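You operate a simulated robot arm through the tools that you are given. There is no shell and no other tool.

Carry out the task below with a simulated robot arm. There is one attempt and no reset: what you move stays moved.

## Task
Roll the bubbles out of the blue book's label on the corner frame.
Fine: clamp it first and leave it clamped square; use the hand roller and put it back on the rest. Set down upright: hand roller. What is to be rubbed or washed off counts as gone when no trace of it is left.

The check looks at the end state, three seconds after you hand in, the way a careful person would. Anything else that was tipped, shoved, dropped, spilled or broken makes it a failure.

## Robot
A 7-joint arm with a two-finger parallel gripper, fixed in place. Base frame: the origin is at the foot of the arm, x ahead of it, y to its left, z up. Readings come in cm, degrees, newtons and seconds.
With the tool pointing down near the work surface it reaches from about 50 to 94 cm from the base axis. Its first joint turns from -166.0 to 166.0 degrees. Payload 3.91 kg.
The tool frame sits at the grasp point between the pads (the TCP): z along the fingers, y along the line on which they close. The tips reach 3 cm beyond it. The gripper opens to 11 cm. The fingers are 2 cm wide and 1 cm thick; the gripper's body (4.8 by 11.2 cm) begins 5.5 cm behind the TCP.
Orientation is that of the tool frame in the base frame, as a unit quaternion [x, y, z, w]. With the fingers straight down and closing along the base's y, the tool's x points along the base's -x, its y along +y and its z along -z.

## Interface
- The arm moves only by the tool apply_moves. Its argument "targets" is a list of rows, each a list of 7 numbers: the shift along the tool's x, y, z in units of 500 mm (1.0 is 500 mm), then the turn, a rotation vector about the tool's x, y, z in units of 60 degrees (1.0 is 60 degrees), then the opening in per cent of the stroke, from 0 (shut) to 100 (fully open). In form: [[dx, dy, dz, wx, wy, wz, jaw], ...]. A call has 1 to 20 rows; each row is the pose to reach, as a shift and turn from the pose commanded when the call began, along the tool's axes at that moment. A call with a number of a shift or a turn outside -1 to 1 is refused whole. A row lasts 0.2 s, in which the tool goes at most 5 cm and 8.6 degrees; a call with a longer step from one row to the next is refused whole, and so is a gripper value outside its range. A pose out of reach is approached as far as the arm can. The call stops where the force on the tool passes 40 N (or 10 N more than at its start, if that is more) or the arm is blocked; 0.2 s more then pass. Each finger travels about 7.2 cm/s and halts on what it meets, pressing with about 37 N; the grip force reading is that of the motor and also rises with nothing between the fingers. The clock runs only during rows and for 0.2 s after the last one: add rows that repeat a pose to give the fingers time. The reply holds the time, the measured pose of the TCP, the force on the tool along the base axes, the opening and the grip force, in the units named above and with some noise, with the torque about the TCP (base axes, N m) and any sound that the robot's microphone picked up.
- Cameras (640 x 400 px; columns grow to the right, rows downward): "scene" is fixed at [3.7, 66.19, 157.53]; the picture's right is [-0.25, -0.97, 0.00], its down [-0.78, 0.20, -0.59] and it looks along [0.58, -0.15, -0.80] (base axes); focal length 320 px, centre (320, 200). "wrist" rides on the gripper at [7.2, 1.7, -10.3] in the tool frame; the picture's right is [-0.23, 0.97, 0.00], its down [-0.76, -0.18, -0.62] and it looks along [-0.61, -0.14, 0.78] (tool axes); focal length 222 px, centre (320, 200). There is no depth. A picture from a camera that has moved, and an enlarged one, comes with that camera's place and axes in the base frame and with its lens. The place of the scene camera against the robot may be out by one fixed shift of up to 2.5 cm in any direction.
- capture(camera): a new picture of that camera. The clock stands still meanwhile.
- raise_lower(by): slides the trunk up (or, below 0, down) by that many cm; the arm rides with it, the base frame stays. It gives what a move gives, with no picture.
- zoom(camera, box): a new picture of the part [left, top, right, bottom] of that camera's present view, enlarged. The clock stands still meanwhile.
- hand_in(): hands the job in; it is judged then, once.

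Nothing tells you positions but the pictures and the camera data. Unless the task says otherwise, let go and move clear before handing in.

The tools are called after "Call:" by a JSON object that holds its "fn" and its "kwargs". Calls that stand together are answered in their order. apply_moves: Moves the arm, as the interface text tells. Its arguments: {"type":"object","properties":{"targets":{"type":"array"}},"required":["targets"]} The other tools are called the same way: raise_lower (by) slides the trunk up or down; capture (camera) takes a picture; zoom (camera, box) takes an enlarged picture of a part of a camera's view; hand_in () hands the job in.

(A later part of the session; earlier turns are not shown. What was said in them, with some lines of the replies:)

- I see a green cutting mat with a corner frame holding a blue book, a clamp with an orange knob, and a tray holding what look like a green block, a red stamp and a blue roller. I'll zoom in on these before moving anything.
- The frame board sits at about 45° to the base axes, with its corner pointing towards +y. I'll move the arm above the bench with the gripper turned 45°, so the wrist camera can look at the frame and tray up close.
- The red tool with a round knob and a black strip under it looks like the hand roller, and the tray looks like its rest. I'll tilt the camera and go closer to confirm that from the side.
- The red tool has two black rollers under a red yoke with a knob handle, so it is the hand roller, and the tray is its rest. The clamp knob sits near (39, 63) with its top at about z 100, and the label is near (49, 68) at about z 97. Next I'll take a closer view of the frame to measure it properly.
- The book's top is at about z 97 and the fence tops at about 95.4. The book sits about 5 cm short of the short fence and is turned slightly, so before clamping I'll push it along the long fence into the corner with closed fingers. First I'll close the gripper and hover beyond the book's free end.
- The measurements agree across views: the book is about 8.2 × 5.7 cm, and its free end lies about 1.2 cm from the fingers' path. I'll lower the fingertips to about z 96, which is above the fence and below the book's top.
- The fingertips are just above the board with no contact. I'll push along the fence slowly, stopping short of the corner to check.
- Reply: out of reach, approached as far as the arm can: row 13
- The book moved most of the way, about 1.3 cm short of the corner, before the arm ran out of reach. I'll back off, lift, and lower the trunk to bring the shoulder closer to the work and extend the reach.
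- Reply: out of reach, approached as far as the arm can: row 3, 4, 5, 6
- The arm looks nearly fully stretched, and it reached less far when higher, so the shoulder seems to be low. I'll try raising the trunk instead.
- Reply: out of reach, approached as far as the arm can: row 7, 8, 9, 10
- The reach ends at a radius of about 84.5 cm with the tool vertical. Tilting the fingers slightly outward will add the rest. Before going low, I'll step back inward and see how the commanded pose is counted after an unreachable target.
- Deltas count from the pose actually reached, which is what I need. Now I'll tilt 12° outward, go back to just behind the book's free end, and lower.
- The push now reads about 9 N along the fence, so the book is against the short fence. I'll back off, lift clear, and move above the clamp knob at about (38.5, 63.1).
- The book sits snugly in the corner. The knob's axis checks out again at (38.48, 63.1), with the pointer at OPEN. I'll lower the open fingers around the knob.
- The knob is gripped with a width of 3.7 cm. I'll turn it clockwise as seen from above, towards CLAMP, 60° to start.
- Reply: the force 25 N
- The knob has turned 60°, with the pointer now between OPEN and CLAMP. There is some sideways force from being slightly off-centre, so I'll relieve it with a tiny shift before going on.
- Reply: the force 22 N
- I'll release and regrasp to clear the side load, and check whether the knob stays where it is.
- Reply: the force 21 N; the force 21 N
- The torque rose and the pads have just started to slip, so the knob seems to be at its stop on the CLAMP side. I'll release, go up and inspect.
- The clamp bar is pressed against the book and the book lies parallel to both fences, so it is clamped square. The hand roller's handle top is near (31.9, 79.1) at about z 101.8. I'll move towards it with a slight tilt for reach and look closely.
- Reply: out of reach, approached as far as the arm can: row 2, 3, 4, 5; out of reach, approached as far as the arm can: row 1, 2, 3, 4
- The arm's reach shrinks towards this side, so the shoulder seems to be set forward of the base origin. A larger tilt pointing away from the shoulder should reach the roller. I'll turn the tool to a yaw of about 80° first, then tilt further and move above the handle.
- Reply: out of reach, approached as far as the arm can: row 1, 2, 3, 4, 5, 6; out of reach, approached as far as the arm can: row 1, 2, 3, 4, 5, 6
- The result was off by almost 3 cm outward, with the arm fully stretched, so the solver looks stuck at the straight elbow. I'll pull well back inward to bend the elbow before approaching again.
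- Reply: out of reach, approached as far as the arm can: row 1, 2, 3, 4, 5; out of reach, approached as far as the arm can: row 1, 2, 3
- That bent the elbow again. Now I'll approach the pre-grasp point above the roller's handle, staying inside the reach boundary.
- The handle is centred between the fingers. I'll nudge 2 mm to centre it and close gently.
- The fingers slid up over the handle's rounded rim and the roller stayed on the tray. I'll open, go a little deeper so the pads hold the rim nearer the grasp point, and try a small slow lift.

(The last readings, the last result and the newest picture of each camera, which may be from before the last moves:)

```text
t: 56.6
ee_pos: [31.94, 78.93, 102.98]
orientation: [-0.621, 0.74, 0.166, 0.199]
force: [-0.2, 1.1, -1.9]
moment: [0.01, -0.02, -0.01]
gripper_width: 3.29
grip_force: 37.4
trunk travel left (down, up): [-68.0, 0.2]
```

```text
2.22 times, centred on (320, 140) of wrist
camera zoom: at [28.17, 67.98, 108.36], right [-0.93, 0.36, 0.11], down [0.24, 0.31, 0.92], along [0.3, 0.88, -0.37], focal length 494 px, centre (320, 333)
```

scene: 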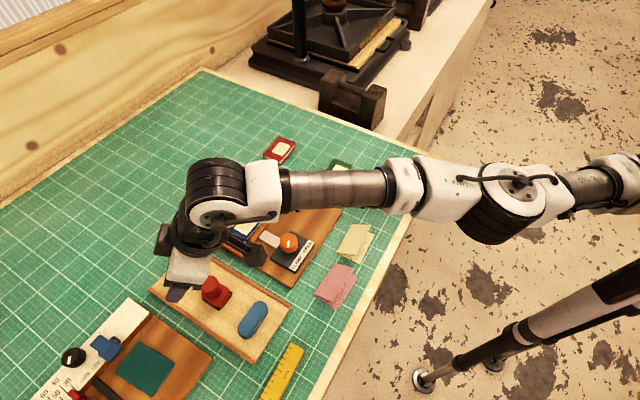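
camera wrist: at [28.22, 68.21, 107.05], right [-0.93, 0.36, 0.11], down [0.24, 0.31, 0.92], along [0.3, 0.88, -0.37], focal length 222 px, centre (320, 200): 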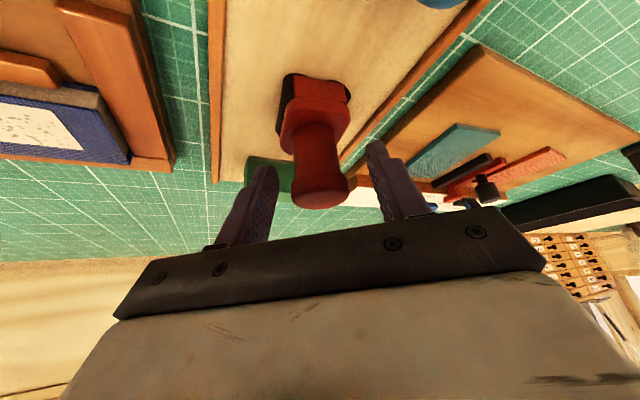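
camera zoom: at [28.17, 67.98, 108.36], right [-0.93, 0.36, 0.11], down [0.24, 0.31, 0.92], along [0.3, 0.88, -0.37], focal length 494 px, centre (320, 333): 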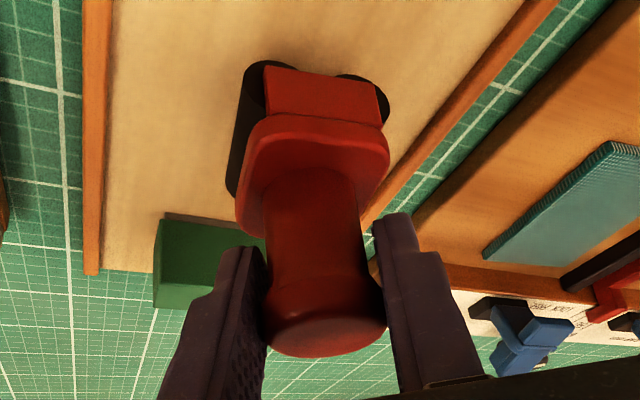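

The roller is now off the tray and held firmly, reading about 2 N of weight. Its rest pose for the return is TCP (31.83, 78.94, 101.8) with the same orientation. I'll lift it further and carry it over the label.

Call:
{"fn": "apply_moves", "kwargs": {"targets": [[-0.004, 0, -0.0069, 0, 0, 0, 0], [-0.009, 0, -0.0156, 0, 0, 0, 0], [-0.014, 0, -0.0242, 0, 0, 0, 0], [-0.019, 0, -0.0329, 0, 0, 0, 0], [-0.024, 0, -0.0416, 0, 0, 0, 0], [-0.029, 0, -0.0502, 0, 0, 0, 0], [-0.034, 0, -0.0589, 0, 0, 0, 0], [-0.039, 0, -0.0675, 0, 0, 0, 0], [-0.045, 0, -0.0779, 0, 0, 0, 0]]}}

Call:
{"fn": "capture", "kwargs": {"camera": "wrist"}}

Call:
{"fn": "zoom", "kwargs": {"camera": "scene", "box": [140, 190, 300, 340]}}

```text
t: 58.6
ee_pos: [31.93, 78.8, 107.58]
orientation: [-0.621, 0.74, 0.166, 0.198]
force: [0.0, 0.5, -1.7]
moment: [-0.02, -0.02, 0.0]
gripper_width: 3.29
grip_force: 37.1
trunk travel left (down, up): [-68.0, 0.2]
```

```text
taken
camera wrist: at [28.14, 67.91, 112.91], right [-0.93, 0.36, 0.11], down [0.24, 0.31, 0.92], along [0.3, 0.88, -0.37], focal length 222 px, centre (320, 200)
```

wrist: 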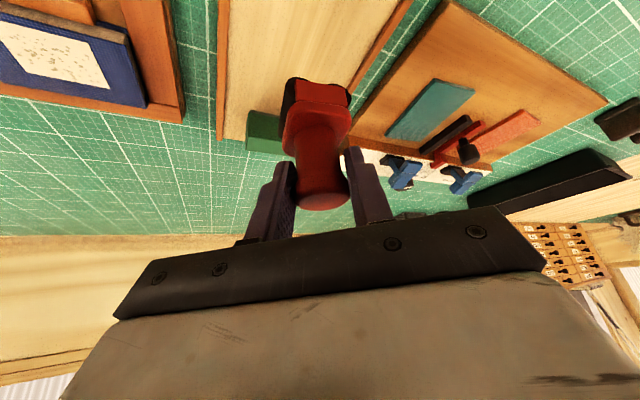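

```text
2.67 times, centred on (220, 265) of scene
camera zoom: at [3.7, 66.19, 157.53], right [-0.25, -0.97, 0.0], down [-0.78, 0.2, -0.59], along [0.58, -0.15, -0.8], focal length 853 px, centre (587, 27)
```

zoom: 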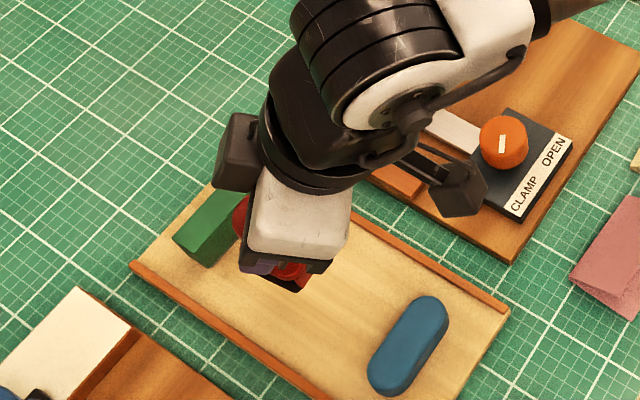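

Call:
{"fn": "apply_moves", "kwargs": {"targets": [[0.0069, -0.0258, -0.004, 0, 0, 0, 0], [0.0138, -0.0516, -0.0079, 0, 0, 0, 0], [0.0206, -0.0774, -0.0119, 0, 0, 0, 0], [0.0275, -0.1032, -0.0159, 0, 0, 0, 0], [0.0344, -0.129, -0.0198, 0, 0, 0, 0], [0.0412, -0.1548, -0.0238, 0, 0, 0, 0], [0.0481, -0.1806, -0.0278, 0, 0, 0, 0], [0.055, -0.2064, -0.0317, 0, 0, 0, 0], [0.0619, -0.2322, -0.0357, 0, 0, 0, 0], [0.0688, -0.258, -0.0397, 0, 0, 0, 0], [0.0756, -0.2838, -0.0436, 0, 0, 0, 0], [0.0825, -0.3096, -0.0476, 0, 0, 0, 0], [0.0825, -0.3096, -0.0476, 0, 0, 0, 0]]}}

Call:
{"fn": "capture", "kwargs": {"camera": "wrist"}}

Call:
{"fn": "zoom", "kwargs": {"camera": "wrist", "box": [220, 50, 420, 230]}}

Call:
{"fn": "zoom", "kwargs": {"camera": "scene", "box": [200, 140, 340, 270]}}

```text
t: 61.4
ee_pos: [46.26, 71.44, 107.72]
orientation: [-0.621, 0.74, 0.167, 0.198]
force: [0.1, -0.1, -1.0]
moment: [0.01, -0.01, 0.0]
gripper_width: 3.27
grip_force: 36.9
trunk travel left (down, up): [-68.0, 0.2]
```

```text
taken
camera wrist: at [42.52, 60.57, 112.97], right [-0.93, 0.36, 0.11], down [0.24, 0.31, 0.92], along [0.3, 0.88, -0.37], focal length 222 px, centre (320, 200)
```

wrist: 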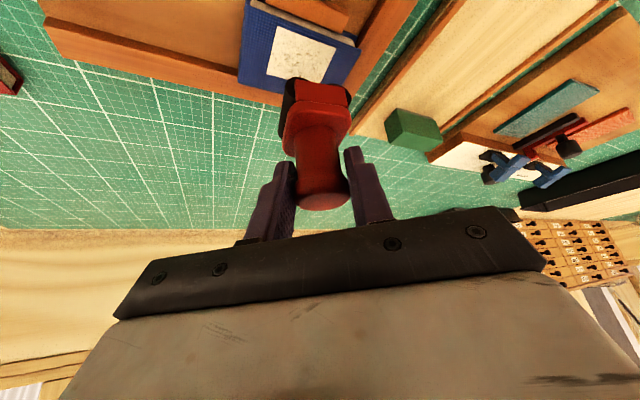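

```text
2.22 times, centred on (320, 140) of wrist
camera zoom: at [42.52, 60.57, 112.97], right [-0.93, 0.36, 0.11], down [0.24, 0.31, 0.92], along [0.3, 0.88, -0.37], focal length 494 px, centre (320, 333)
```

zoom: 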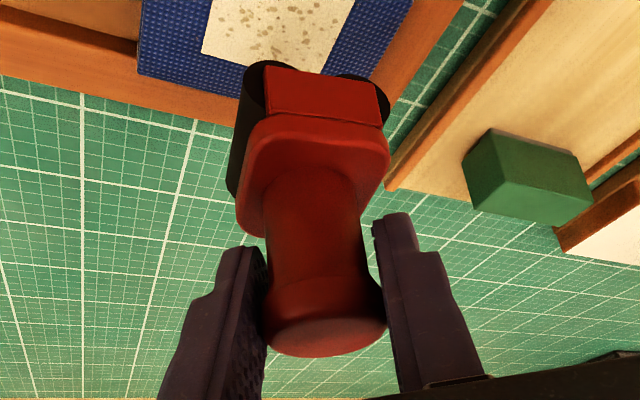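

```text
3.08 times, centred on (270, 205) of scene
camera zoom: at [3.7, 66.19, 157.53], right [-0.25, -0.97, 0.0], down [-0.78, 0.2, -0.59], along [0.58, -0.15, -0.8], focal length 984 px, centre (474, 185)
```

zoom: 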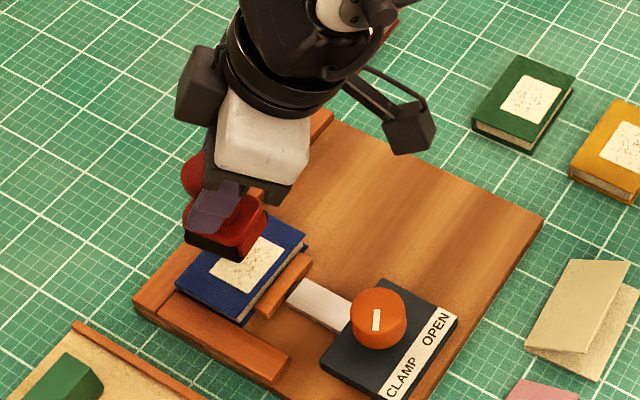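

The roller hangs upright right over the label. I'll lower it most of the way, then feel for contact.

Call:
{"fn": "apply_moves", "kwargs": {"targets": [[0.005, 0, 0.0087, 0, 0, 0, 0], [0.01, 0, 0.0173, 0, 0, 0, 0], [0.015, 0, 0.026, 0, 0, 0, 0], [0.02, 0, 0.0346, 0, 0, 0, 0], [0.025, 0, 0.0433, 0, 0, 0, 0], [0.029, 0, 0.0502, 0, 0, 0, 0]]}}

Call:
{"fn": "zoom", "kwargs": {"camera": "wrist", "box": [220, 0, 420, 200]}}

Call:
{"fn": "zoom", "kwargs": {"camera": "scene", "box": [220, 170, 300, 250]}}

```text
t: 62.8
ee_pos: [46.31, 71.46, 104.69]
orientation: [-0.621, 0.74, 0.166, 0.198]
force: [0.7, 0.2, -2.0]
moment: [-0.03, -0.01, 0.03]
gripper_width: 3.3
grip_force: 36.7
trunk travel left (down, up): [-68.0, 0.2]
```

```text
2.00 times, centred on (320, 100) of wrist
camera zoom: at [42.54, 60.58, 110.0], right [-0.92, 0.36, 0.11], down [0.24, 0.31, 0.92], along [0.3, 0.88, -0.37], focal length 444 px, centre (320, 400)
```

zoom: 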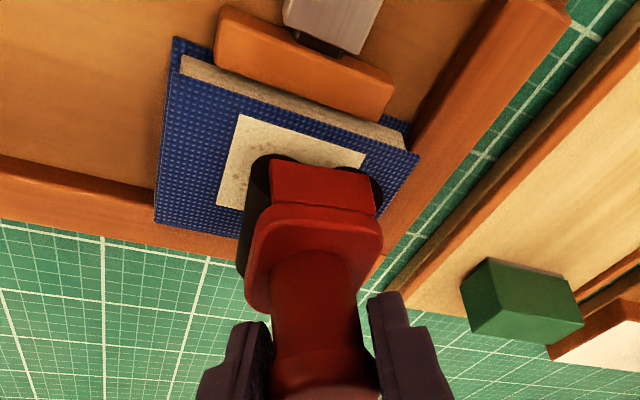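

```text
5.00 times, centred on (260, 210) of scene
camera zoom: at [3.7, 66.19, 157.53], right [-0.25, -0.97, 0.0], down [-0.78, 0.2, -0.59], along [0.58, -0.15, -0.8], focal length 1599 px, centre (620, 150)
```

zoom: 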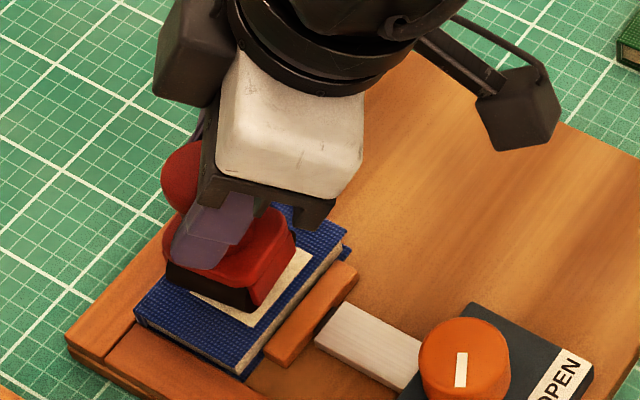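

Call:
{"fn": "apply_moves", "kwargs": {"targets": [[0.001, 0, 0.0017, 0, 0, 0, 0], [0.002, 0, 0.0035, 0, 0, 0, 0], [0.003, 0, 0.0052, 0, 0, 0, 0], [0.004, 0, 0.0069, 0, 0, 0, 0]]}}

```text
t: 63.8
ee_pos: [46.31, 71.53, 104.3]
orientation: [-0.621, 0.739, 0.166, 0.198]
force: [-0.2, 0.5, -1.1]
moment: [-0.03, 0.0, -0.01]
gripper_width: 3.28
grip_force: 36.9
trunk travel left (down, up): [-68.0, 0.2]
```

Call:
{"fn": "apply_moves", "kwargs": {"targets": [[0.001, 0, 0.0017, 0, 0, 0, 0], [0.002, 0, 0.0035, 0, 0, 0, 0]]}}

Call:
{"fn": "zoom", "kwargs": {"camera": "scene", "box": [220, 170, 300, 250]}}

```text
t: 64.4
ee_pos: [46.13, 71.6, 104.08]
orientation: [-0.621, 0.74, 0.166, 0.198]
force: [-0.7, -1.0, -0.4]
moment: [0.02, -0.03, -0.03]
gripper_width: 3.26
grip_force: 37.0
trunk travel left (down, up): [-68.0, 0.2]
```

```text
5.00 times, centred on (260, 210) of scene
camera zoom: at [3.7, 66.19, 157.53], right [-0.25, -0.97, 0.0], down [-0.78, 0.2, -0.59], along [0.58, -0.15, -0.8], focal length 1599 px, centre (620, 150)
```

zoom: 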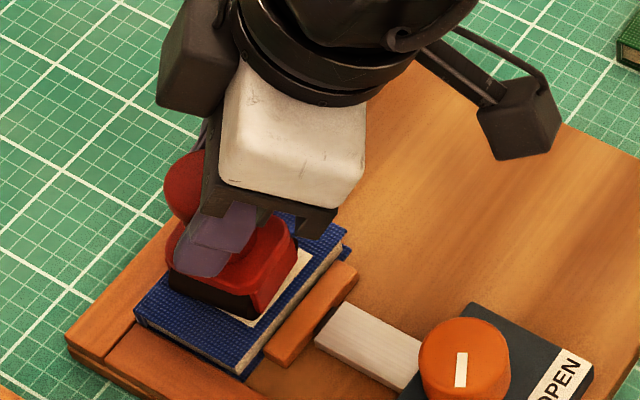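

Call:
{"fn": "apply_moves", "kwargs": {"targets": [[0.001, 0, 0.0017, 0, 0, 0, 0], [0.001, 0, 0.0017, 0, 0, 0, 0]]}}

Call:
{"fn": "apply_moves", "kwargs": {"targets": [[0.001, 0, 0.0017, 0, 0, 0, 0], [0.001, 0, 0.0017, 0, 0, 0, 0]]}}

```text
t: 65.0
ee_pos: [46.16, 71.51, 103.91]
orientation: [-0.621, 0.74, 0.166, 0.198]
force: [0.9, -0.4, -1.8]
moment: [0.02, -0.02, -0.02]
gripper_width: 3.28
grip_force: 37.2
trunk travel left (down, up): [-68.0, 0.2]
```

```text
t: 65.6
ee_pos: [46.06, 71.47, 103.9]
orientation: [-0.621, 0.74, 0.166, 0.198]
force: [0.5, -0.6, -2.0]
moment: [-0.03, -0.03, 0.03]
gripper_width: 3.27
grip_force: 37.5
trunk travel left (down, up): [-68.0, 0.2]
```

Call:
{"fn": "apply_moves", "kwargs": {"targets": [[0.001, 0, 0.0017, 0, 0, 0, 0], [0.002, 0, 0.0035, 0, 0, 0, 0]]}}

Call:
{"fn": "apply_moves", "kwargs": {"targets": [[0.001, 0, 0.0017, 0, 0, 0, 0], [0.001, 0, 0.0017, 0, 0, 0, 0]]}}

Call:
{"fn": "zoom", "kwargs": {"camera": "scene", "box": [230, 190, 280, 240]}}

```text
t: 66.2
ee_pos: [46.23, 71.64, 103.78]
orientation: [-0.621, 0.74, 0.167, 0.198]
force: [0.5, -0.9, -1.4]
moment: [0.02, 0.0, -0.01]
gripper_width: 3.26
grip_force: 37.2
trunk travel left (down, up): [-68.0, 0.2]
```

```text
t: 66.8
ee_pos: [46.25, 71.66, 103.7]
orientation: [-0.621, 0.739, 0.167, 0.199]
force: [-0.3, 0.5, 3.9]
moment: [0.0, -0.06, 0.01]
gripper_width: 3.26
grip_force: 37.1
trunk travel left (down, up): [-68.0, 0.2]
```

```text
8.00 times, centred on (255, 215) of scene
camera zoom: at [3.7, 66.19, 157.53], right [-0.25, -0.97, 0.0], down [-0.78, 0.2, -0.59], along [0.58, -0.15, -0.8], focal length 2558 px, centre (840, 80)
```

zoom: 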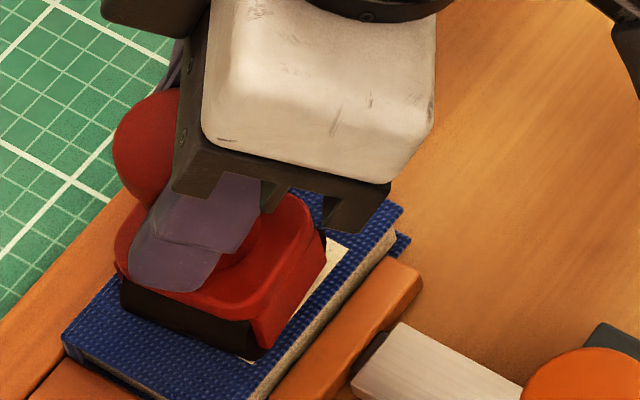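

Contact is made at about 4 N net up. I'll press slightly more and roll along the label, 2 cm each way along the fence direction.

Call:
{"fn": "apply_moves", "kwargs": {"targets": [[0.0003, 0, 0.0005, 0, 0, 0, 0], [-0.0038, 0.0065, 0.0029, 0, 0, 0, 0], [-0.0078, 0.013, 0.0052, 0, 0, 0, 0], [-0.0119, 0.0194, 0.0076, 0, 0, 0, 0], [-0.016, 0.0259, 0.0099, 0, 0, 0, 0], [-0.02, 0.0324, 0.0123, 0, 0, 0, 0], [-0.016, 0.0259, 0.0099, 0, 0, 0, 0], [-0.0119, 0.0194, 0.0076, 0, 0, 0, 0], [-0.0078, 0.013, 0.0052, 0, 0, 0, 0], [-0.0038, 0.0065, 0.0029, 0, 0, 0, 0], [0.0003, 0, 0.0005, 0, 0, 0, 0], [0.0044, -0.0065, -0.0018, 0, 0, 0, 0], [0.0084, -0.013, -0.0042, 0, 0, 0, 0], [0.0125, -0.0194, -0.0065, 0, 0, 0, 0], [0.0166, -0.0259, -0.0089, 0, 0, 0, 0], [0.0206, -0.0324, -0.0112, 0, 0, 0, 0]]}}

Call:
{"fn": "zoom", "kwargs": {"camera": "wrist", "box": [220, 0, 420, 200]}}

Call:
{"fn": "zoom", "kwargs": {"camera": "scene", "box": [220, 170, 300, 250]}}

```text
t: 70.2
ee_pos: [47.41, 70.21, 103.72]
orientation: [-0.621, 0.74, 0.166, 0.199]
force: [-3.8, 3.5, 15.4]
moment: [0.4, 0.15, 0.09]
gripper_width: 3.27
grip_force: 37.4
trunk travel left (down, up): [-68.0, 0.2]
```

```text
2.00 times, centred on (320, 100) of wrist
camera zoom: at [43.84, 59.09, 108.98], right [-0.93, 0.36, 0.11], down [0.23, 0.31, 0.92], along [0.3, 0.88, -0.37], focal length 444 px, centre (320, 400)
```

zoom: 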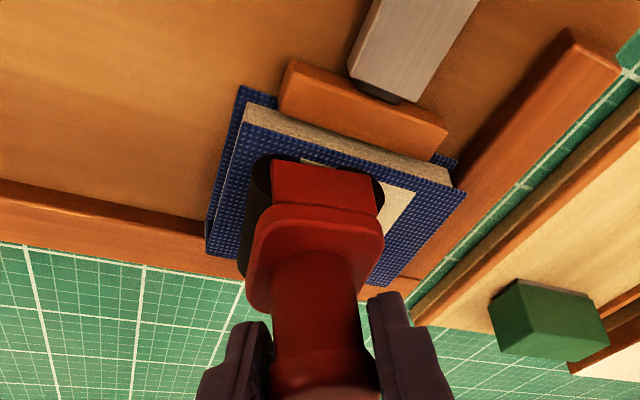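

```text
5.00 times, centred on (260, 210) of scene
camera zoom: at [3.7, 66.19, 157.53], right [-0.25, -0.97, 0.0], down [-0.78, 0.2, -0.59], along [0.58, -0.15, -0.8], focal length 1599 px, centre (620, 150)
```

zoom: 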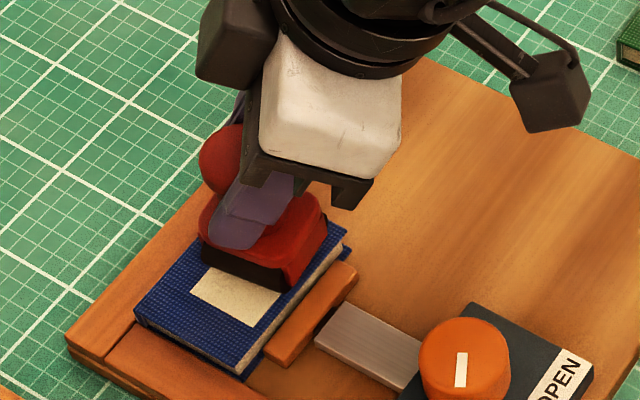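

The visible half of the label already looks clean. I'll roll back to the other end and check the rest.

Call:
{"fn": "apply_moves", "kwargs": {"targets": [[-0.0041, 0.0065, 0.0023, 0, 0, 0, 0], [-0.0081, 0.013, 0.0047, 0, 0, 0, 0], [-0.0122, 0.0194, 0.007, 0, 0, 0, 0], [-0.0163, 0.0259, 0.0094, 0, 0, 0, 0], [-0.0203, 0.0324, 0.0117, 0, 0, 0, 0], [-0.0244, 0.0388, 0.0141, 0, 0, 0, 0], [-0.0285, 0.0453, 0.0164, 0, 0, 0, 0], [-0.0326, 0.0518, 0.0188, 0, 0, 0, 0], [-0.0366, 0.0583, 0.0211, 0, 0, 0, 0], [-0.0407, 0.0647, 0.0235, 0, 0, 0, 0]]}}

Call:
{"fn": "zoom", "kwargs": {"camera": "wrist", "box": [240, 0, 400, 160]}}

Call:
{"fn": "zoom", "kwargs": {"camera": "scene", "box": [225, 180, 285, 240]}}

```text
t: 72.4
ee_pos: [44.98, 72.87, 103.68]
orientation: [-0.62, 0.74, 0.167, 0.199]
force: [3.0, -4.2, 11.9]
moment: [-0.22, -0.13, -0.04]
gripper_width: 3.27
grip_force: 37.0
trunk travel left (down, up): [-68.0, 0.2]
```

```text
2.50 times, centred on (320, 80) of wrist
camera zoom: at [41.23, 61.93, 108.97], right [-0.92, 0.36, 0.11], down [0.24, 0.31, 0.92], along [0.3, 0.88, -0.37], focal length 555 px, centre (320, 500)
```

zoom: 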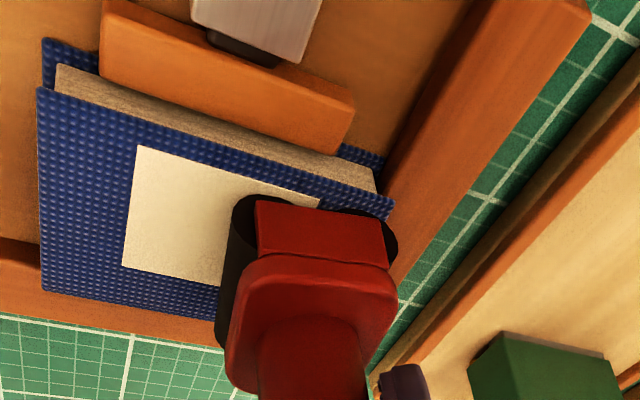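

```text
6.67 times, centred on (255, 210) of scene
camera zoom: at [3.7, 66.19, 157.53], right [-0.25, -0.97, 0.0], down [-0.78, 0.2, -0.59], along [0.58, -0.15, -0.8], focal length 2132 px, centre (753, 133)
```

zoom: 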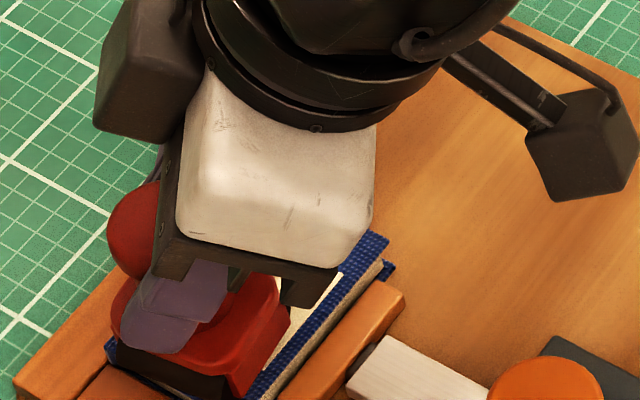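

The visible part of the label is clean. I'll lift the roller slowly and check the whole label before putting it back.

Call:
{"fn": "apply_moves", "kwargs": {"targets": [[-0.002, 0, -0.0035, 0, 0, 0, 0], [-0.005, 0, -0.0087, 0, 0, 0, 0], [-0.01, 0, -0.0173, 0, 0, 0, 0], [-0.015, 0, -0.026, 0, 0, 0, 0], [-0.02, 0, -0.0346, 0, 0, 0, 0], [-0.025, 0, -0.0433, 0, 0, 0, 0], [-0.03, 0, -0.052, 0, 0, 0, 0], [-0.035, 0, -0.0606, 0, 0, 0, 0], [-0.038, 0, -0.0658, 0, 0, 0, 0]]}}

Call:
{"fn": "zoom", "kwargs": {"camera": "wrist", "box": [220, 0, 420, 200]}}

Call:
{"fn": "zoom", "kwargs": {"camera": "scene", "box": [225, 180, 285, 240]}}

```text
t: 74.4
ee_pos: [44.9, 73.05, 107.33]
orientation: [-0.621, 0.74, 0.167, 0.197]
force: [-0.6, 0.0, -0.9]
moment: [-0.01, -0.03, 0.01]
gripper_width: 3.29
grip_force: 37.3
trunk travel left (down, up): [-68.0, 0.2]
```

```text
2.00 times, centred on (320, 100) of wrist
camera zoom: at [41.14, 62.04, 112.67], right [-0.93, 0.36, 0.11], down [0.24, 0.31, 0.92], along [0.3, 0.88, -0.37], focal length 444 px, centre (320, 400)
```

zoom: 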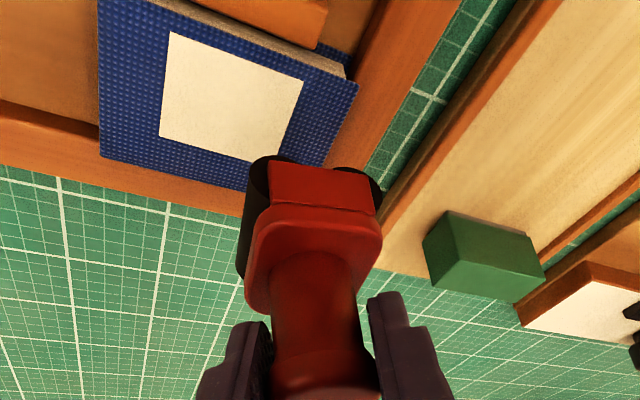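

```text
6.67 times, centred on (255, 210) of scene
camera zoom: at [3.7, 66.19, 157.53], right [-0.25, -0.97, 0.0], down [-0.78, 0.2, -0.59], along [0.58, -0.15, -0.8], focal length 2132 px, centre (753, 133)
```

zoom: 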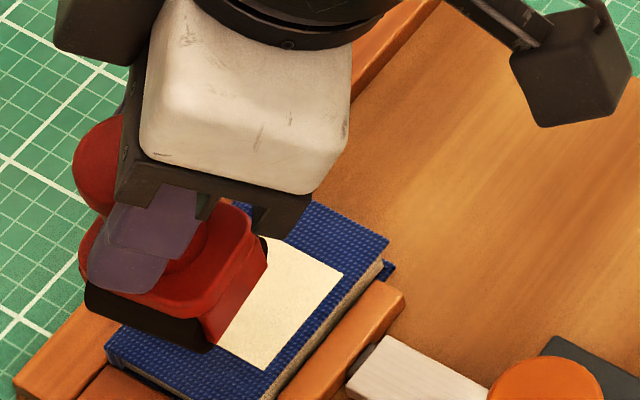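

Call:
{"fn": "apply_moves", "kwargs": {"targets": [[-0.0056, 0.0253, 0.0032, 0, 0, 0, 0], [-0.0111, 0.0505, 0.0064, 0, 0, 0, 0], [-0.0167, 0.0758, 0.0096, 0, 0, 0, 0], [-0.0223, 0.1011, 0.0128, 0, 0, 0, 0], [-0.0278, 0.1263, 0.016, 0, 0, 0, 0], [-0.0334, 0.1516, 0.0193, 0, 0, 0, 0], [-0.0389, 0.1768, 0.0225, 0, 0, 0, 0], [-0.0445, 0.2021, 0.0257, 0, 0, 0, 0], [-0.0501, 0.2274, 0.0289, 0, 0, 0, 0], [-0.0556, 0.2526, 0.0321, 0, 0, 0, 0], [-0.0612, 0.2779, 0.0353, 0, 0, 0, 0], [-0.0612, 0.2779, 0.0353, 0, 0, 0, 0]]}}

Call:
{"fn": "capture", "kwargs": {"camera": "wrist"}}

Call:
{"fn": "zoom", "kwargs": {"camera": "wrist", "box": [0, 0, 150, 110]}}

Call:
{"fn": "zoom", "kwargs": {"camera": "scene", "box": [235, 185, 285, 235]}}

```text
t: 77.0
ee_pos: [31.8, 78.89, 107.27]
orientation: [-0.621, 0.74, 0.166, 0.199]
force: [-0.8, 0.2, -2.1]
moment: [-0.03, -0.03, 0.01]
gripper_width: 3.29
grip_force: 37.2
trunk travel left (down, up): [-68.0, 0.2]
```

```text
taken
camera wrist: at [28.07, 67.89, 112.59], right [-0.92, 0.36, 0.11], down [0.24, 0.31, 0.92], along [0.3, 0.88, -0.37], focal length 222 px, centre (320, 200)
```

wrist: 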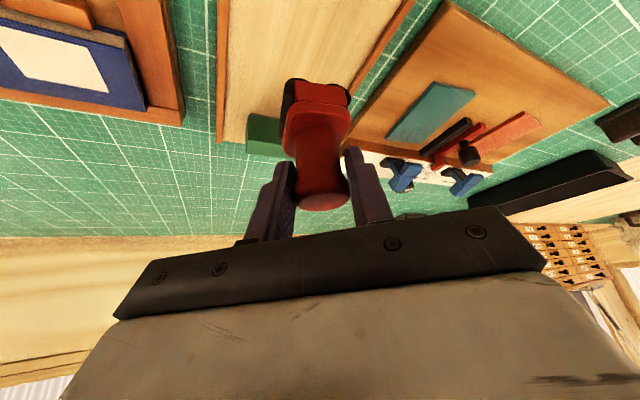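

```text
3.64 times, centred on (75, 55) of wrist
camera zoom: at [28.07, 67.89, 112.59], right [-0.92, 0.36, 0.11], down [0.24, 0.31, 0.92], along [0.3, 0.88, -0.37], focal length 808 px, centre (1211, 727)
```

zoom: 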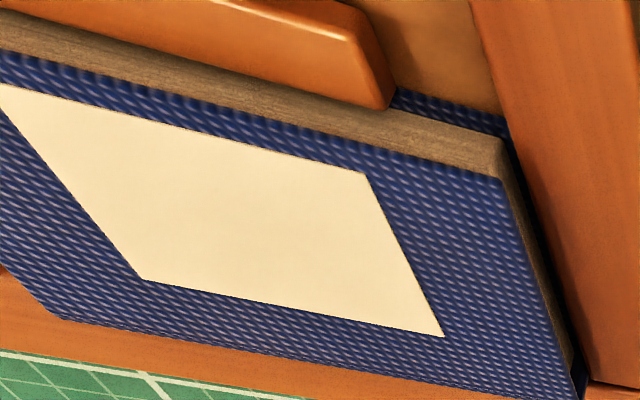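

```text
8.00 times, centred on (260, 210) of scene
camera zoom: at [3.7, 66.19, 157.53], right [-0.25, -0.97, 0.0], down [-0.78, 0.2, -0.59], along [0.58, -0.15, -0.8], focal length 2558 px, centre (800, 120)
```

zoom: 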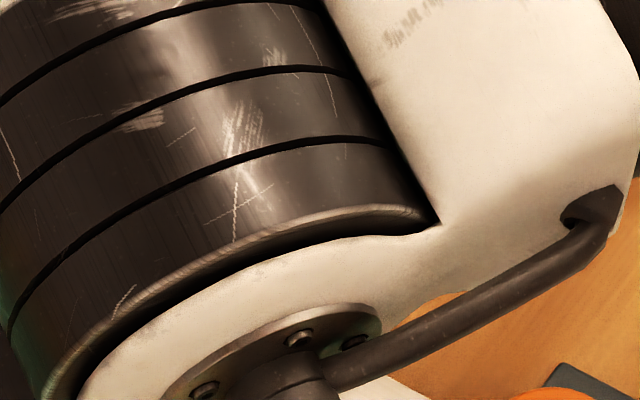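

The label is smooth with no trace of bubbles. Now I'll lower the roller onto the tray at the spot it came from.

Call:
{"fn": "apply_moves", "kwargs": {"targets": [[0.0048, -0.0003, 0.0083, 0, 0, 0, 0], [0.0096, -0.0003, 0.0166, 0, 0, 0, 0], [0.0144, -0.0003, 0.0249, 0, 0, 0, 0], [0.0192, -0.0003, 0.0332, 0, 0, 0, 0], [0.024, -0.0003, 0.0416, 0, 0, 0, 0], [0.0288, -0.0003, 0.0499, 0, 0, 0, 0], [0.0336, -0.0003, 0.0582, 0, 0, 0, 0], [0.0384, -0.0003, 0.0665, 0, 0, 0, 0], [0.0432, -0.0003, 0.0748, 0, 0, 0, 0], [0.047, -0.0003, 0.0814, 0, 0, 0, 0]]}}

Call:
{"fn": "zoom", "kwargs": {"camera": "wrist", "box": [220, 40, 420, 240]}}

```text
t: 79.2
ee_pos: [31.74, 78.87, 102.63]
orientation: [-0.621, 0.74, 0.167, 0.197]
force: [-0.5, 0.6, -1.4]
moment: [0.0, 0.04, -0.01]
gripper_width: 3.28
grip_force: 37.3
trunk travel left (down, up): [-68.0, 0.2]
```

```text
2.00 times, centred on (320, 140) of wrist
camera zoom: at [28.08, 67.94, 107.97], right [-0.92, 0.36, 0.11], down [0.24, 0.31, 0.92], along [0.3, 0.88, -0.37], focal length 444 px, centre (320, 320)
```

zoom: 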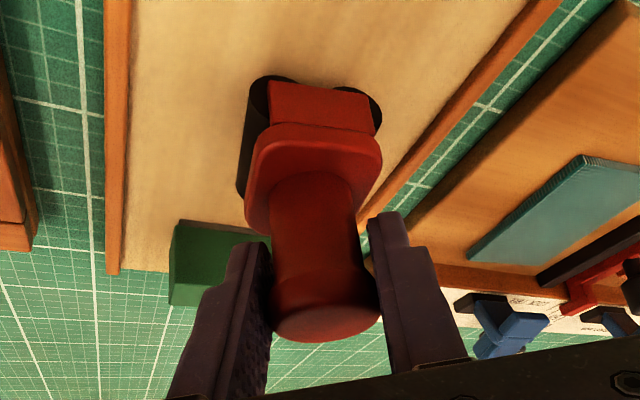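

Call:
{"fn": "apply_moves", "kwargs": {"targets": [[0.001, 0, 0.0017, 0, 0, 0, 0], [0.002, 0, 0.0035, 0, 0, 0, 0], [0.003, 0, 0.0052, 0, 0, 0, 0], [0.004, 0, 0.0069, 0, 0, 0, 0], [0.005, 0, 0.0087, 0, 0, 0, 0]]}}

Call:
{"fn": "apply_moves", "kwargs": {"targets": [[0.001, 0, 0.0017, 0, 0, 0, 0], [0.002, 0, 0.0035, 0, 0, 0, 0]]}}

```text
t: 80.4
ee_pos: [31.79, 78.88, 102.19]
orientation: [-0.62, 0.74, 0.166, 0.198]
force: [0.7, 0.3, -1.5]
moment: [0.03, -0.01, -0.02]
gripper_width: 3.27
grip_force: 37.3
trunk travel left (down, up): [-68.0, 0.2]
```

```text
t: 81.0
ee_pos: [31.88, 78.93, 101.99]
orientation: [-0.621, 0.74, 0.167, 0.198]
force: [0.7, -0.4, -1.6]
moment: [0.01, -0.01, -0.01]
gripper_width: 3.28
grip_force: 36.7
trunk travel left (down, up): [-68.0, 0.2]
```

Call:
{"fn": "apply_moves", "kwargs": {"targets": [[0.001, 0, 0.0017, 0, 0, 0, 0], [0.001, 0, 0.0017, 0, 0, 0, 0]]}}

Call:
{"fn": "apply_moves", "kwargs": {"targets": [[0.001, 0, 0.0017, 0, 0, 0, 0], [0.001, 0, 0.0017, 0, 0, 0, 0]]}}

```text
t: 81.6
ee_pos: [31.8, 78.83, 101.93]
orientation: [-0.62, 0.741, 0.166, 0.199]
force: [0.5, 0.7, -2.6]
moment: [-0.03, 0.01, 0.0]
gripper_width: 3.29
grip_force: 37.4
trunk travel left (down, up): [-68.0, 0.2]
```

```text
t: 82.2
ee_pos: [31.78, 79.01, 101.77]
orientation: [-0.621, 0.74, 0.167, 0.198]
force: [-0.8, -0.3, -1.6]
moment: [0.02, 0.02, 0.0]
gripper_width: 3.25
grip_force: 36.6
trunk travel left (down, up): [-68.0, 0.2]
```

Call:
{"fn": "apply_moves", "kwargs": {"targets": [[0.001, 0, 0.0017, 0, 0, 0, 0], [0.001, 0, 0.0017, 0, 0, 0, 0]]}}

Call:
{"fn": "apply_moves", "kwargs": {"targets": [[0.001, 0, 0.0017, 0, 0, 0, 0], [0.001, 0, 0.0017, 0, 0, 0, 0]]}}

Call:
{"fn": "zoom", "kwargs": {"camera": "wrist", "box": [220, 40, 420, 240]}}

```text
t: 82.8
ee_pos: [31.64, 78.99, 101.62]
orientation: [-0.621, 0.74, 0.166, 0.197]
force: [0.8, -0.2, -0.2]
moment: [0.04, 0.04, 0.0]
gripper_width: 3.27
grip_force: 37.2
trunk travel left (down, up): [-68.0, 0.2]
```

```text
t: 83.4
ee_pos: [31.86, 78.81, 101.73]
orientation: [-0.621, 0.74, 0.168, 0.199]
force: [-1.8, -0.9, 6.7]
moment: [0.01, 0.22, -0.01]
gripper_width: 3.28
grip_force: 37.0
trunk travel left (down, up): [-68.0, 0.2]
```

```text
2.00 times, centred on (320, 140) of wrist
camera zoom: at [28.1, 67.89, 107.0], right [-0.93, 0.36, 0.12], down [0.24, 0.31, 0.92], along [0.3, 0.88, -0.37], focal length 444 px, centre (320, 320)
```

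zoom: 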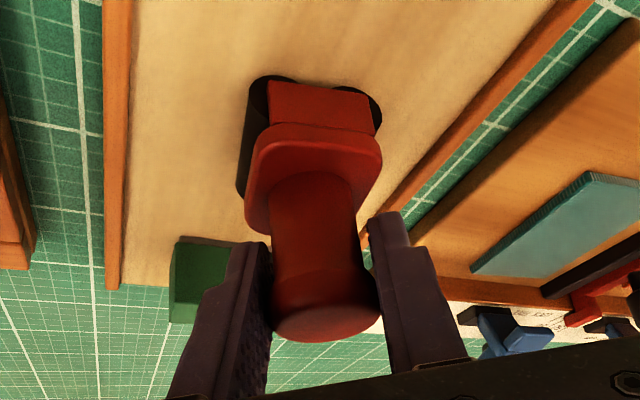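

The tray is touched, reading about 7 N up. I'll ease off, open the gripper, and lift straight away.

Call:
{"fn": "apply_moves", "kwargs": {"targets": [[-0.0004, 0, -0.0007, 0, 0, 0, 0], [-0.0004, 0, -0.0007, 0, 0, 0, 33], [-0.0004, 0, -0.0007, 0, 0, 0, 40], [-0.0004, 0, -0.0007, 0, 0, 0, 50], [-0.0004, 0, -0.0007, 0, 0, 0, 60], [-0.0004, 0, -0.0007, 0, 0, 0, 60]]}}

Call:
{"fn": "zoom", "kwargs": {"camera": "wrist", "box": [220, 40, 420, 240]}}

```text
t: 84.8
ee_pos: [31.93, 78.87, 101.54]
orientation: [-0.621, 0.74, 0.167, 0.199]
force: [0.3, 0.1, 0.2]
moment: [-0.03, 0.0, -0.03]
gripper_width: 6.61
grip_force: 0.0
trunk travel left (down, up): [-68.0, 0.2]
```

```text
2.00 times, centred on (320, 140) of wrist
camera zoom: at [28.14, 67.9, 106.89], right [-0.92, 0.36, 0.11], down [0.24, 0.31, 0.92], along [0.3, 0.88, -0.37], focal length 444 px, centre (320, 320)
```

zoom: 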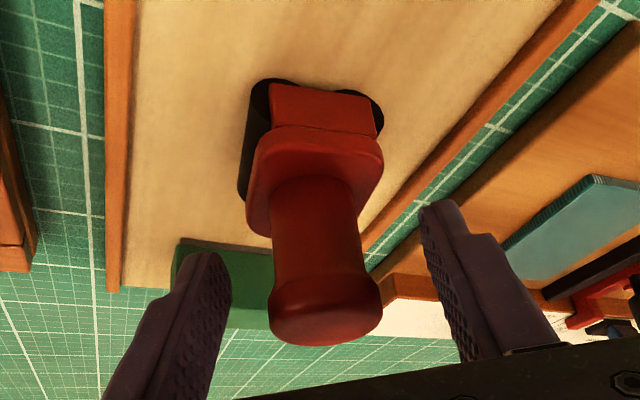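

Call:
{"fn": "apply_moves", "kwargs": {"targets": [[-0.01, 0, -0.0173, 0, 0, 0, 60], [-0.025, 0, -0.0433, 0, 0, 0, 60], [-0.045, 0, -0.0779, 0, 0, 0, 60], [-0.065, 0, -0.1126, 0, 0, 0, 60]]}}

Call:
{"fn": "capture", "kwargs": {"camera": "wrist"}}

```text
t: 85.8
ee_pos: [31.88, 78.93, 108.23]
orientation: [-0.621, 0.74, 0.167, 0.198]
force: [0.2, 1.0, 0.1]
moment: [0.0, 0.06, 0.0]
gripper_width: 6.62
grip_force: 0.0
trunk travel left (down, up): [-68.0, 0.2]
```

```text
taken
camera wrist: at [28.16, 67.91, 113.54], right [-0.93, 0.36, 0.11], down [0.24, 0.31, 0.92], along [0.3, 0.88, -0.37], focal length 222 px, centre (320, 200)
```

wrist: 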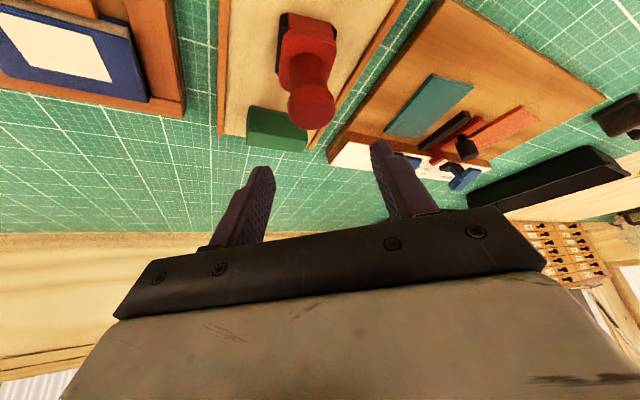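

Call:
{"fn": "apply_moves", "kwargs": {"targets": [[0.0363, -0.0507, -0.0472, 0, 0, 0, 60], [0.0727, -0.1013, -0.0943, 0, 0, 0, 60], [0.109, -0.152, -0.1415, 0, 0, 0, 60], [0.1453, -0.2027, -0.1887, 0, 0, 0, 60], [0.1817, -0.2533, -0.2358, 0, 0, 0, 60], [0.218, -0.304, -0.283, 0, 0, 0, 60], [0.218, -0.304, -0.283, 0, 0, 0, 60]]}}

Call:
{"fn": "capture", "kwargs": {"camera": "wrist"}}

Call:
{"fn": "capture", "kwargs": {"camera": "scene"}}

```text
t: 87.4
ee_pos: [43.9, 59.84, 114.95]
orientation: [-0.621, 0.74, 0.167, 0.198]
force: [0.4, -0.3, 0.3]
moment: [0.01, 0.0, -0.01]
gripper_width: 6.58
grip_force: 0.0
trunk travel left (down, up): [-68.0, 0.2]
```

```text
taken
camera wrist: at [40.2, 48.89, 120.22], right [-0.93, 0.36, 0.11], down [0.24, 0.31, 0.92], along [0.3, 0.88, -0.37], focal length 222 px, centre (320, 200)
```

wrist: 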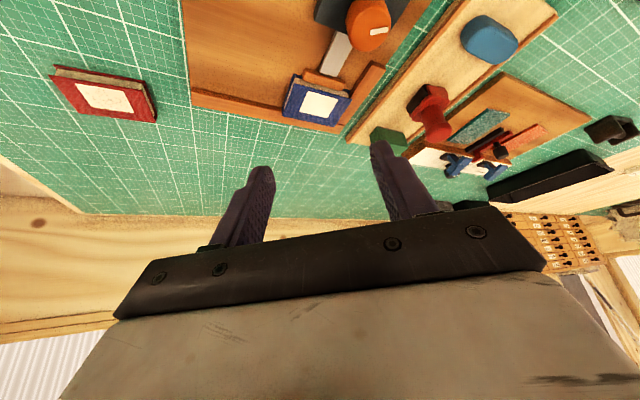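

```text
taken
```

scene: 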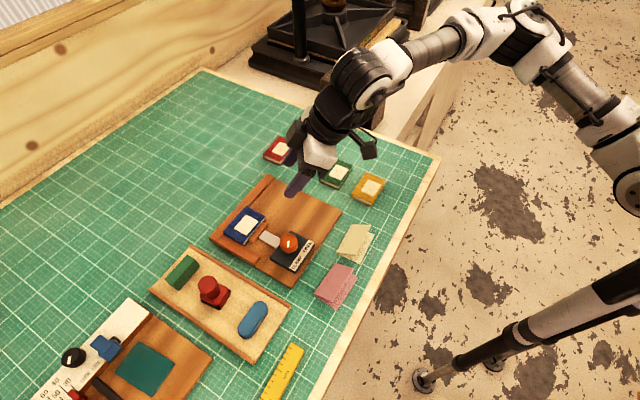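

Call:
{"fn": "zoom", "kwargs": {"camera": "scene", "box": [220, 190, 300, 260]}}

Call:
{"fn": "zoom", "kwargs": {"camera": "scene", "box": [150, 240, 300, 360]}}

Call:
{"fn": "zoom", "kwargs": {"camera": "wrist", "box": [270, 50, 390, 140]}}

```text
5.71 times, centred on (260, 225) of scene
camera zoom: at [3.7, 66.19, 157.53], right [-0.25, -0.97, 0.0], down [-0.78, 0.2, -0.59], along [0.58, -0.15, -0.8], focal length 1827 px, centre (663, 57)
```

zoom: 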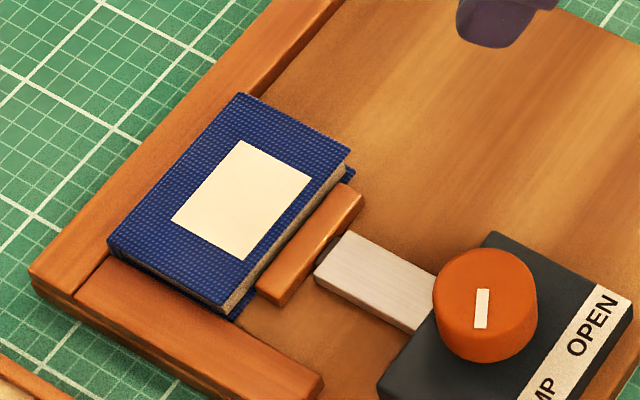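

```text
3.33 times, centred on (225, 300) of scene
camera zoom: at [3.7, 66.19, 157.53], right [-0.25, -0.97, 0.0], down [-0.78, 0.2, -0.59], along [0.58, -0.15, -0.8], focal length 1066 px, centre (637, -133)
```

zoom: 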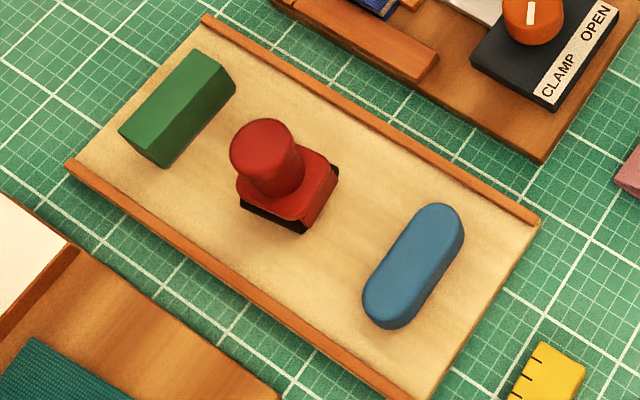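

```text
4.44 times, centred on (330, 95) of wrist
camera zoom: at [40.2, 48.89, 120.22], right [-0.93, 0.36, 0.11], down [0.24, 0.31, 0.92], along [0.3, 0.88, -0.37], focal length 987 px, centre (276, 667)
```

zoom: 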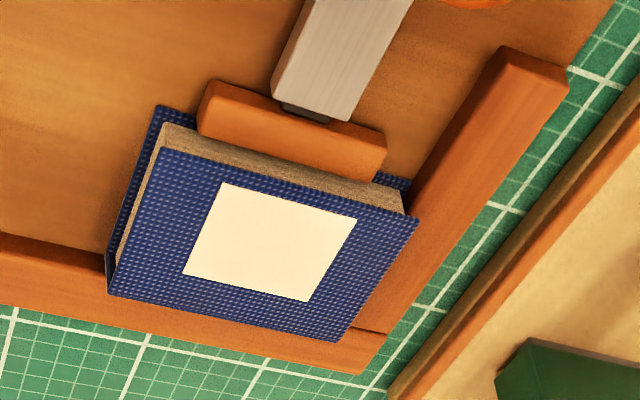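

The label is smooth, the book is clamped, and the roller stands upright on the tray. I'll take one more view from above to verify squareness, and that pose is also clear of everything.

Call:
{"fn": "apply_moves", "kwargs": {"targets": [[0, 0, -0.02, 0, 0.125, 0, 60], [0, 0, -0.04, 0, 0.25, 0, 60], [0, 0, -0.05, 0, 0.375, 0, 60], [0, 0, -0.06, 0, 0.5, 0, 60], [0, 0, -0.06, 0, 0.5, 0, 60]]}}

Call:
{"fn": "capture", "kwargs": {"camera": "wrist"}}

Call:
{"fn": "zoom", "kwargs": {"camera": "wrist", "box": [240, 40, 420, 180]}}

```text
t: 88.6
ee_pos: [43.59, 58.62, 117.58]
orientation: [-0.642, 0.766, 0.0, -0.001]
force: [0.0, -0.2, -0.1]
moment: [-0.02, 0.03, 0.01]
gripper_width: 6.59
grip_force: 0.1
trunk travel left (down, up): [-68.0, 0.2]
```

```text
taken
camera wrist: at [40.64, 51.66, 127.92], right [-0.92, 0.39, 0.0], down [0.31, 0.72, 0.62], along [0.24, 0.57, -0.78], focal length 222 px, centre (320, 200)
```

wrist: 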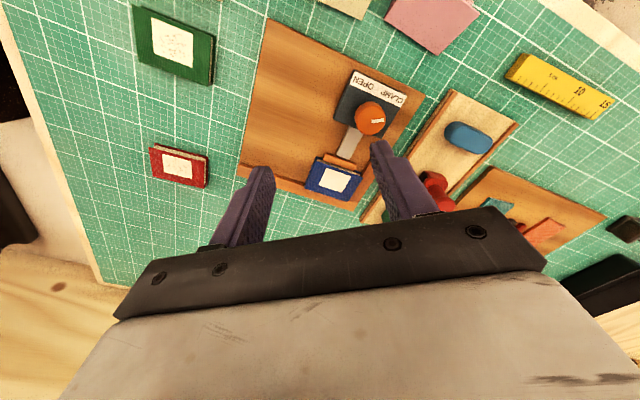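

```text
2.86 times, centred on (330, 110) of wrist
camera zoom: at [40.64, 51.66, 127.92], right [-0.92, 0.39, 0.0], down [0.31, 0.72, 0.62], along [0.24, 0.57, -0.78], focal length 635 px, centre (291, 457)
```

zoom: 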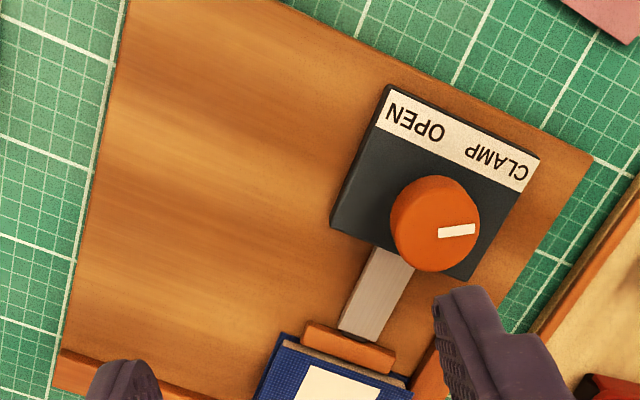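

Call:
{"fn": "zoom", "kwargs": {"camera": "wrist", "box": [280, 130, 380, 220]}}

Call:
{"fn": "zoom", "kwargs": {"camera": "scene", "box": [230, 195, 270, 245]}}

```text
4.44 times, centred on (330, 175) of wrist
camera zoom: at [40.64, 51.66, 127.92], right [-0.92, 0.39, 0.0], down [0.31, 0.72, 0.62], along [0.24, 0.57, -0.78], focal length 987 px, centre (276, 311)
```

zoom: 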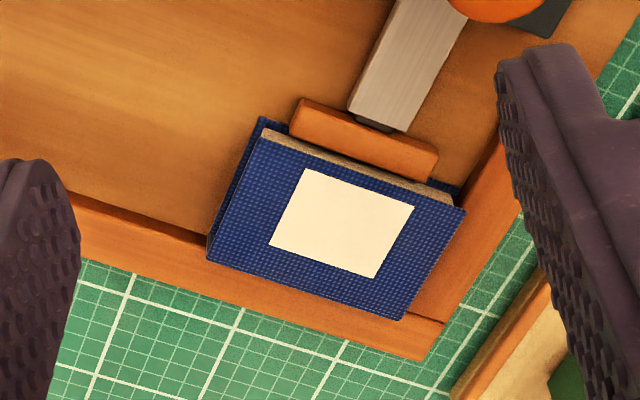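

```text
8.00 times, centred on (250, 220) of scene
camera zoom: at [3.7, 66.19, 157.53], right [-0.25, -0.97, 0.0], down [-0.78, 0.2, -0.59], along [0.58, -0.15, -0.8], focal length 2558 px, centre (880, 40)
```

zoom: 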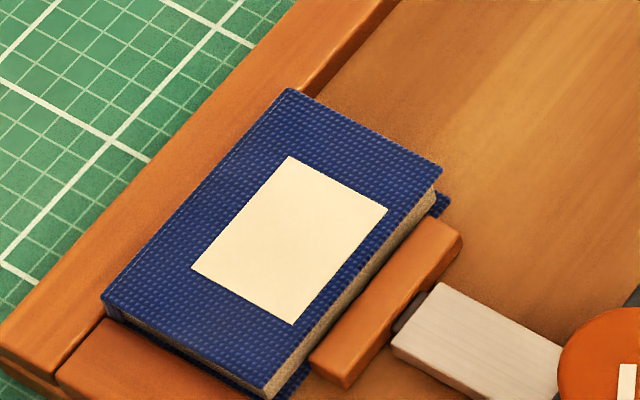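

The blue book sits clamped square in the corner with the knob at CLAMP. Its label is smooth with no bubbles, and the hand roller stands upright on its rest with the arm clear, so I'm handing in.

Call:
{"fn": "hand_in", "kwargs": {}}

```text
The job is handed in.
```

I rolled the bubbles out of the blue book's label and handed the job in; in the last close-up views no trace of them is left.

- **Book:** I pushed it about 5 cm along the long fence into the corner, because it sat short of the short fence and slightly turned. It now lies parallel to both fences.
- **Clamp:** I turned the knob from OPEN to CLAMP before rolling, and the bar is pressed against the book.
- **Hand roller:** It stands upright on the rest, where it came from. On the first lift the fingers slipped off its handle, but the roller stayed standing on the rest.
- **Everything else:** The other books, cards and tools look undisturbed in the pictures, and the arm is clear of the bench. The trunk is 5.5 cm higher than at the start, which I needed for reach.
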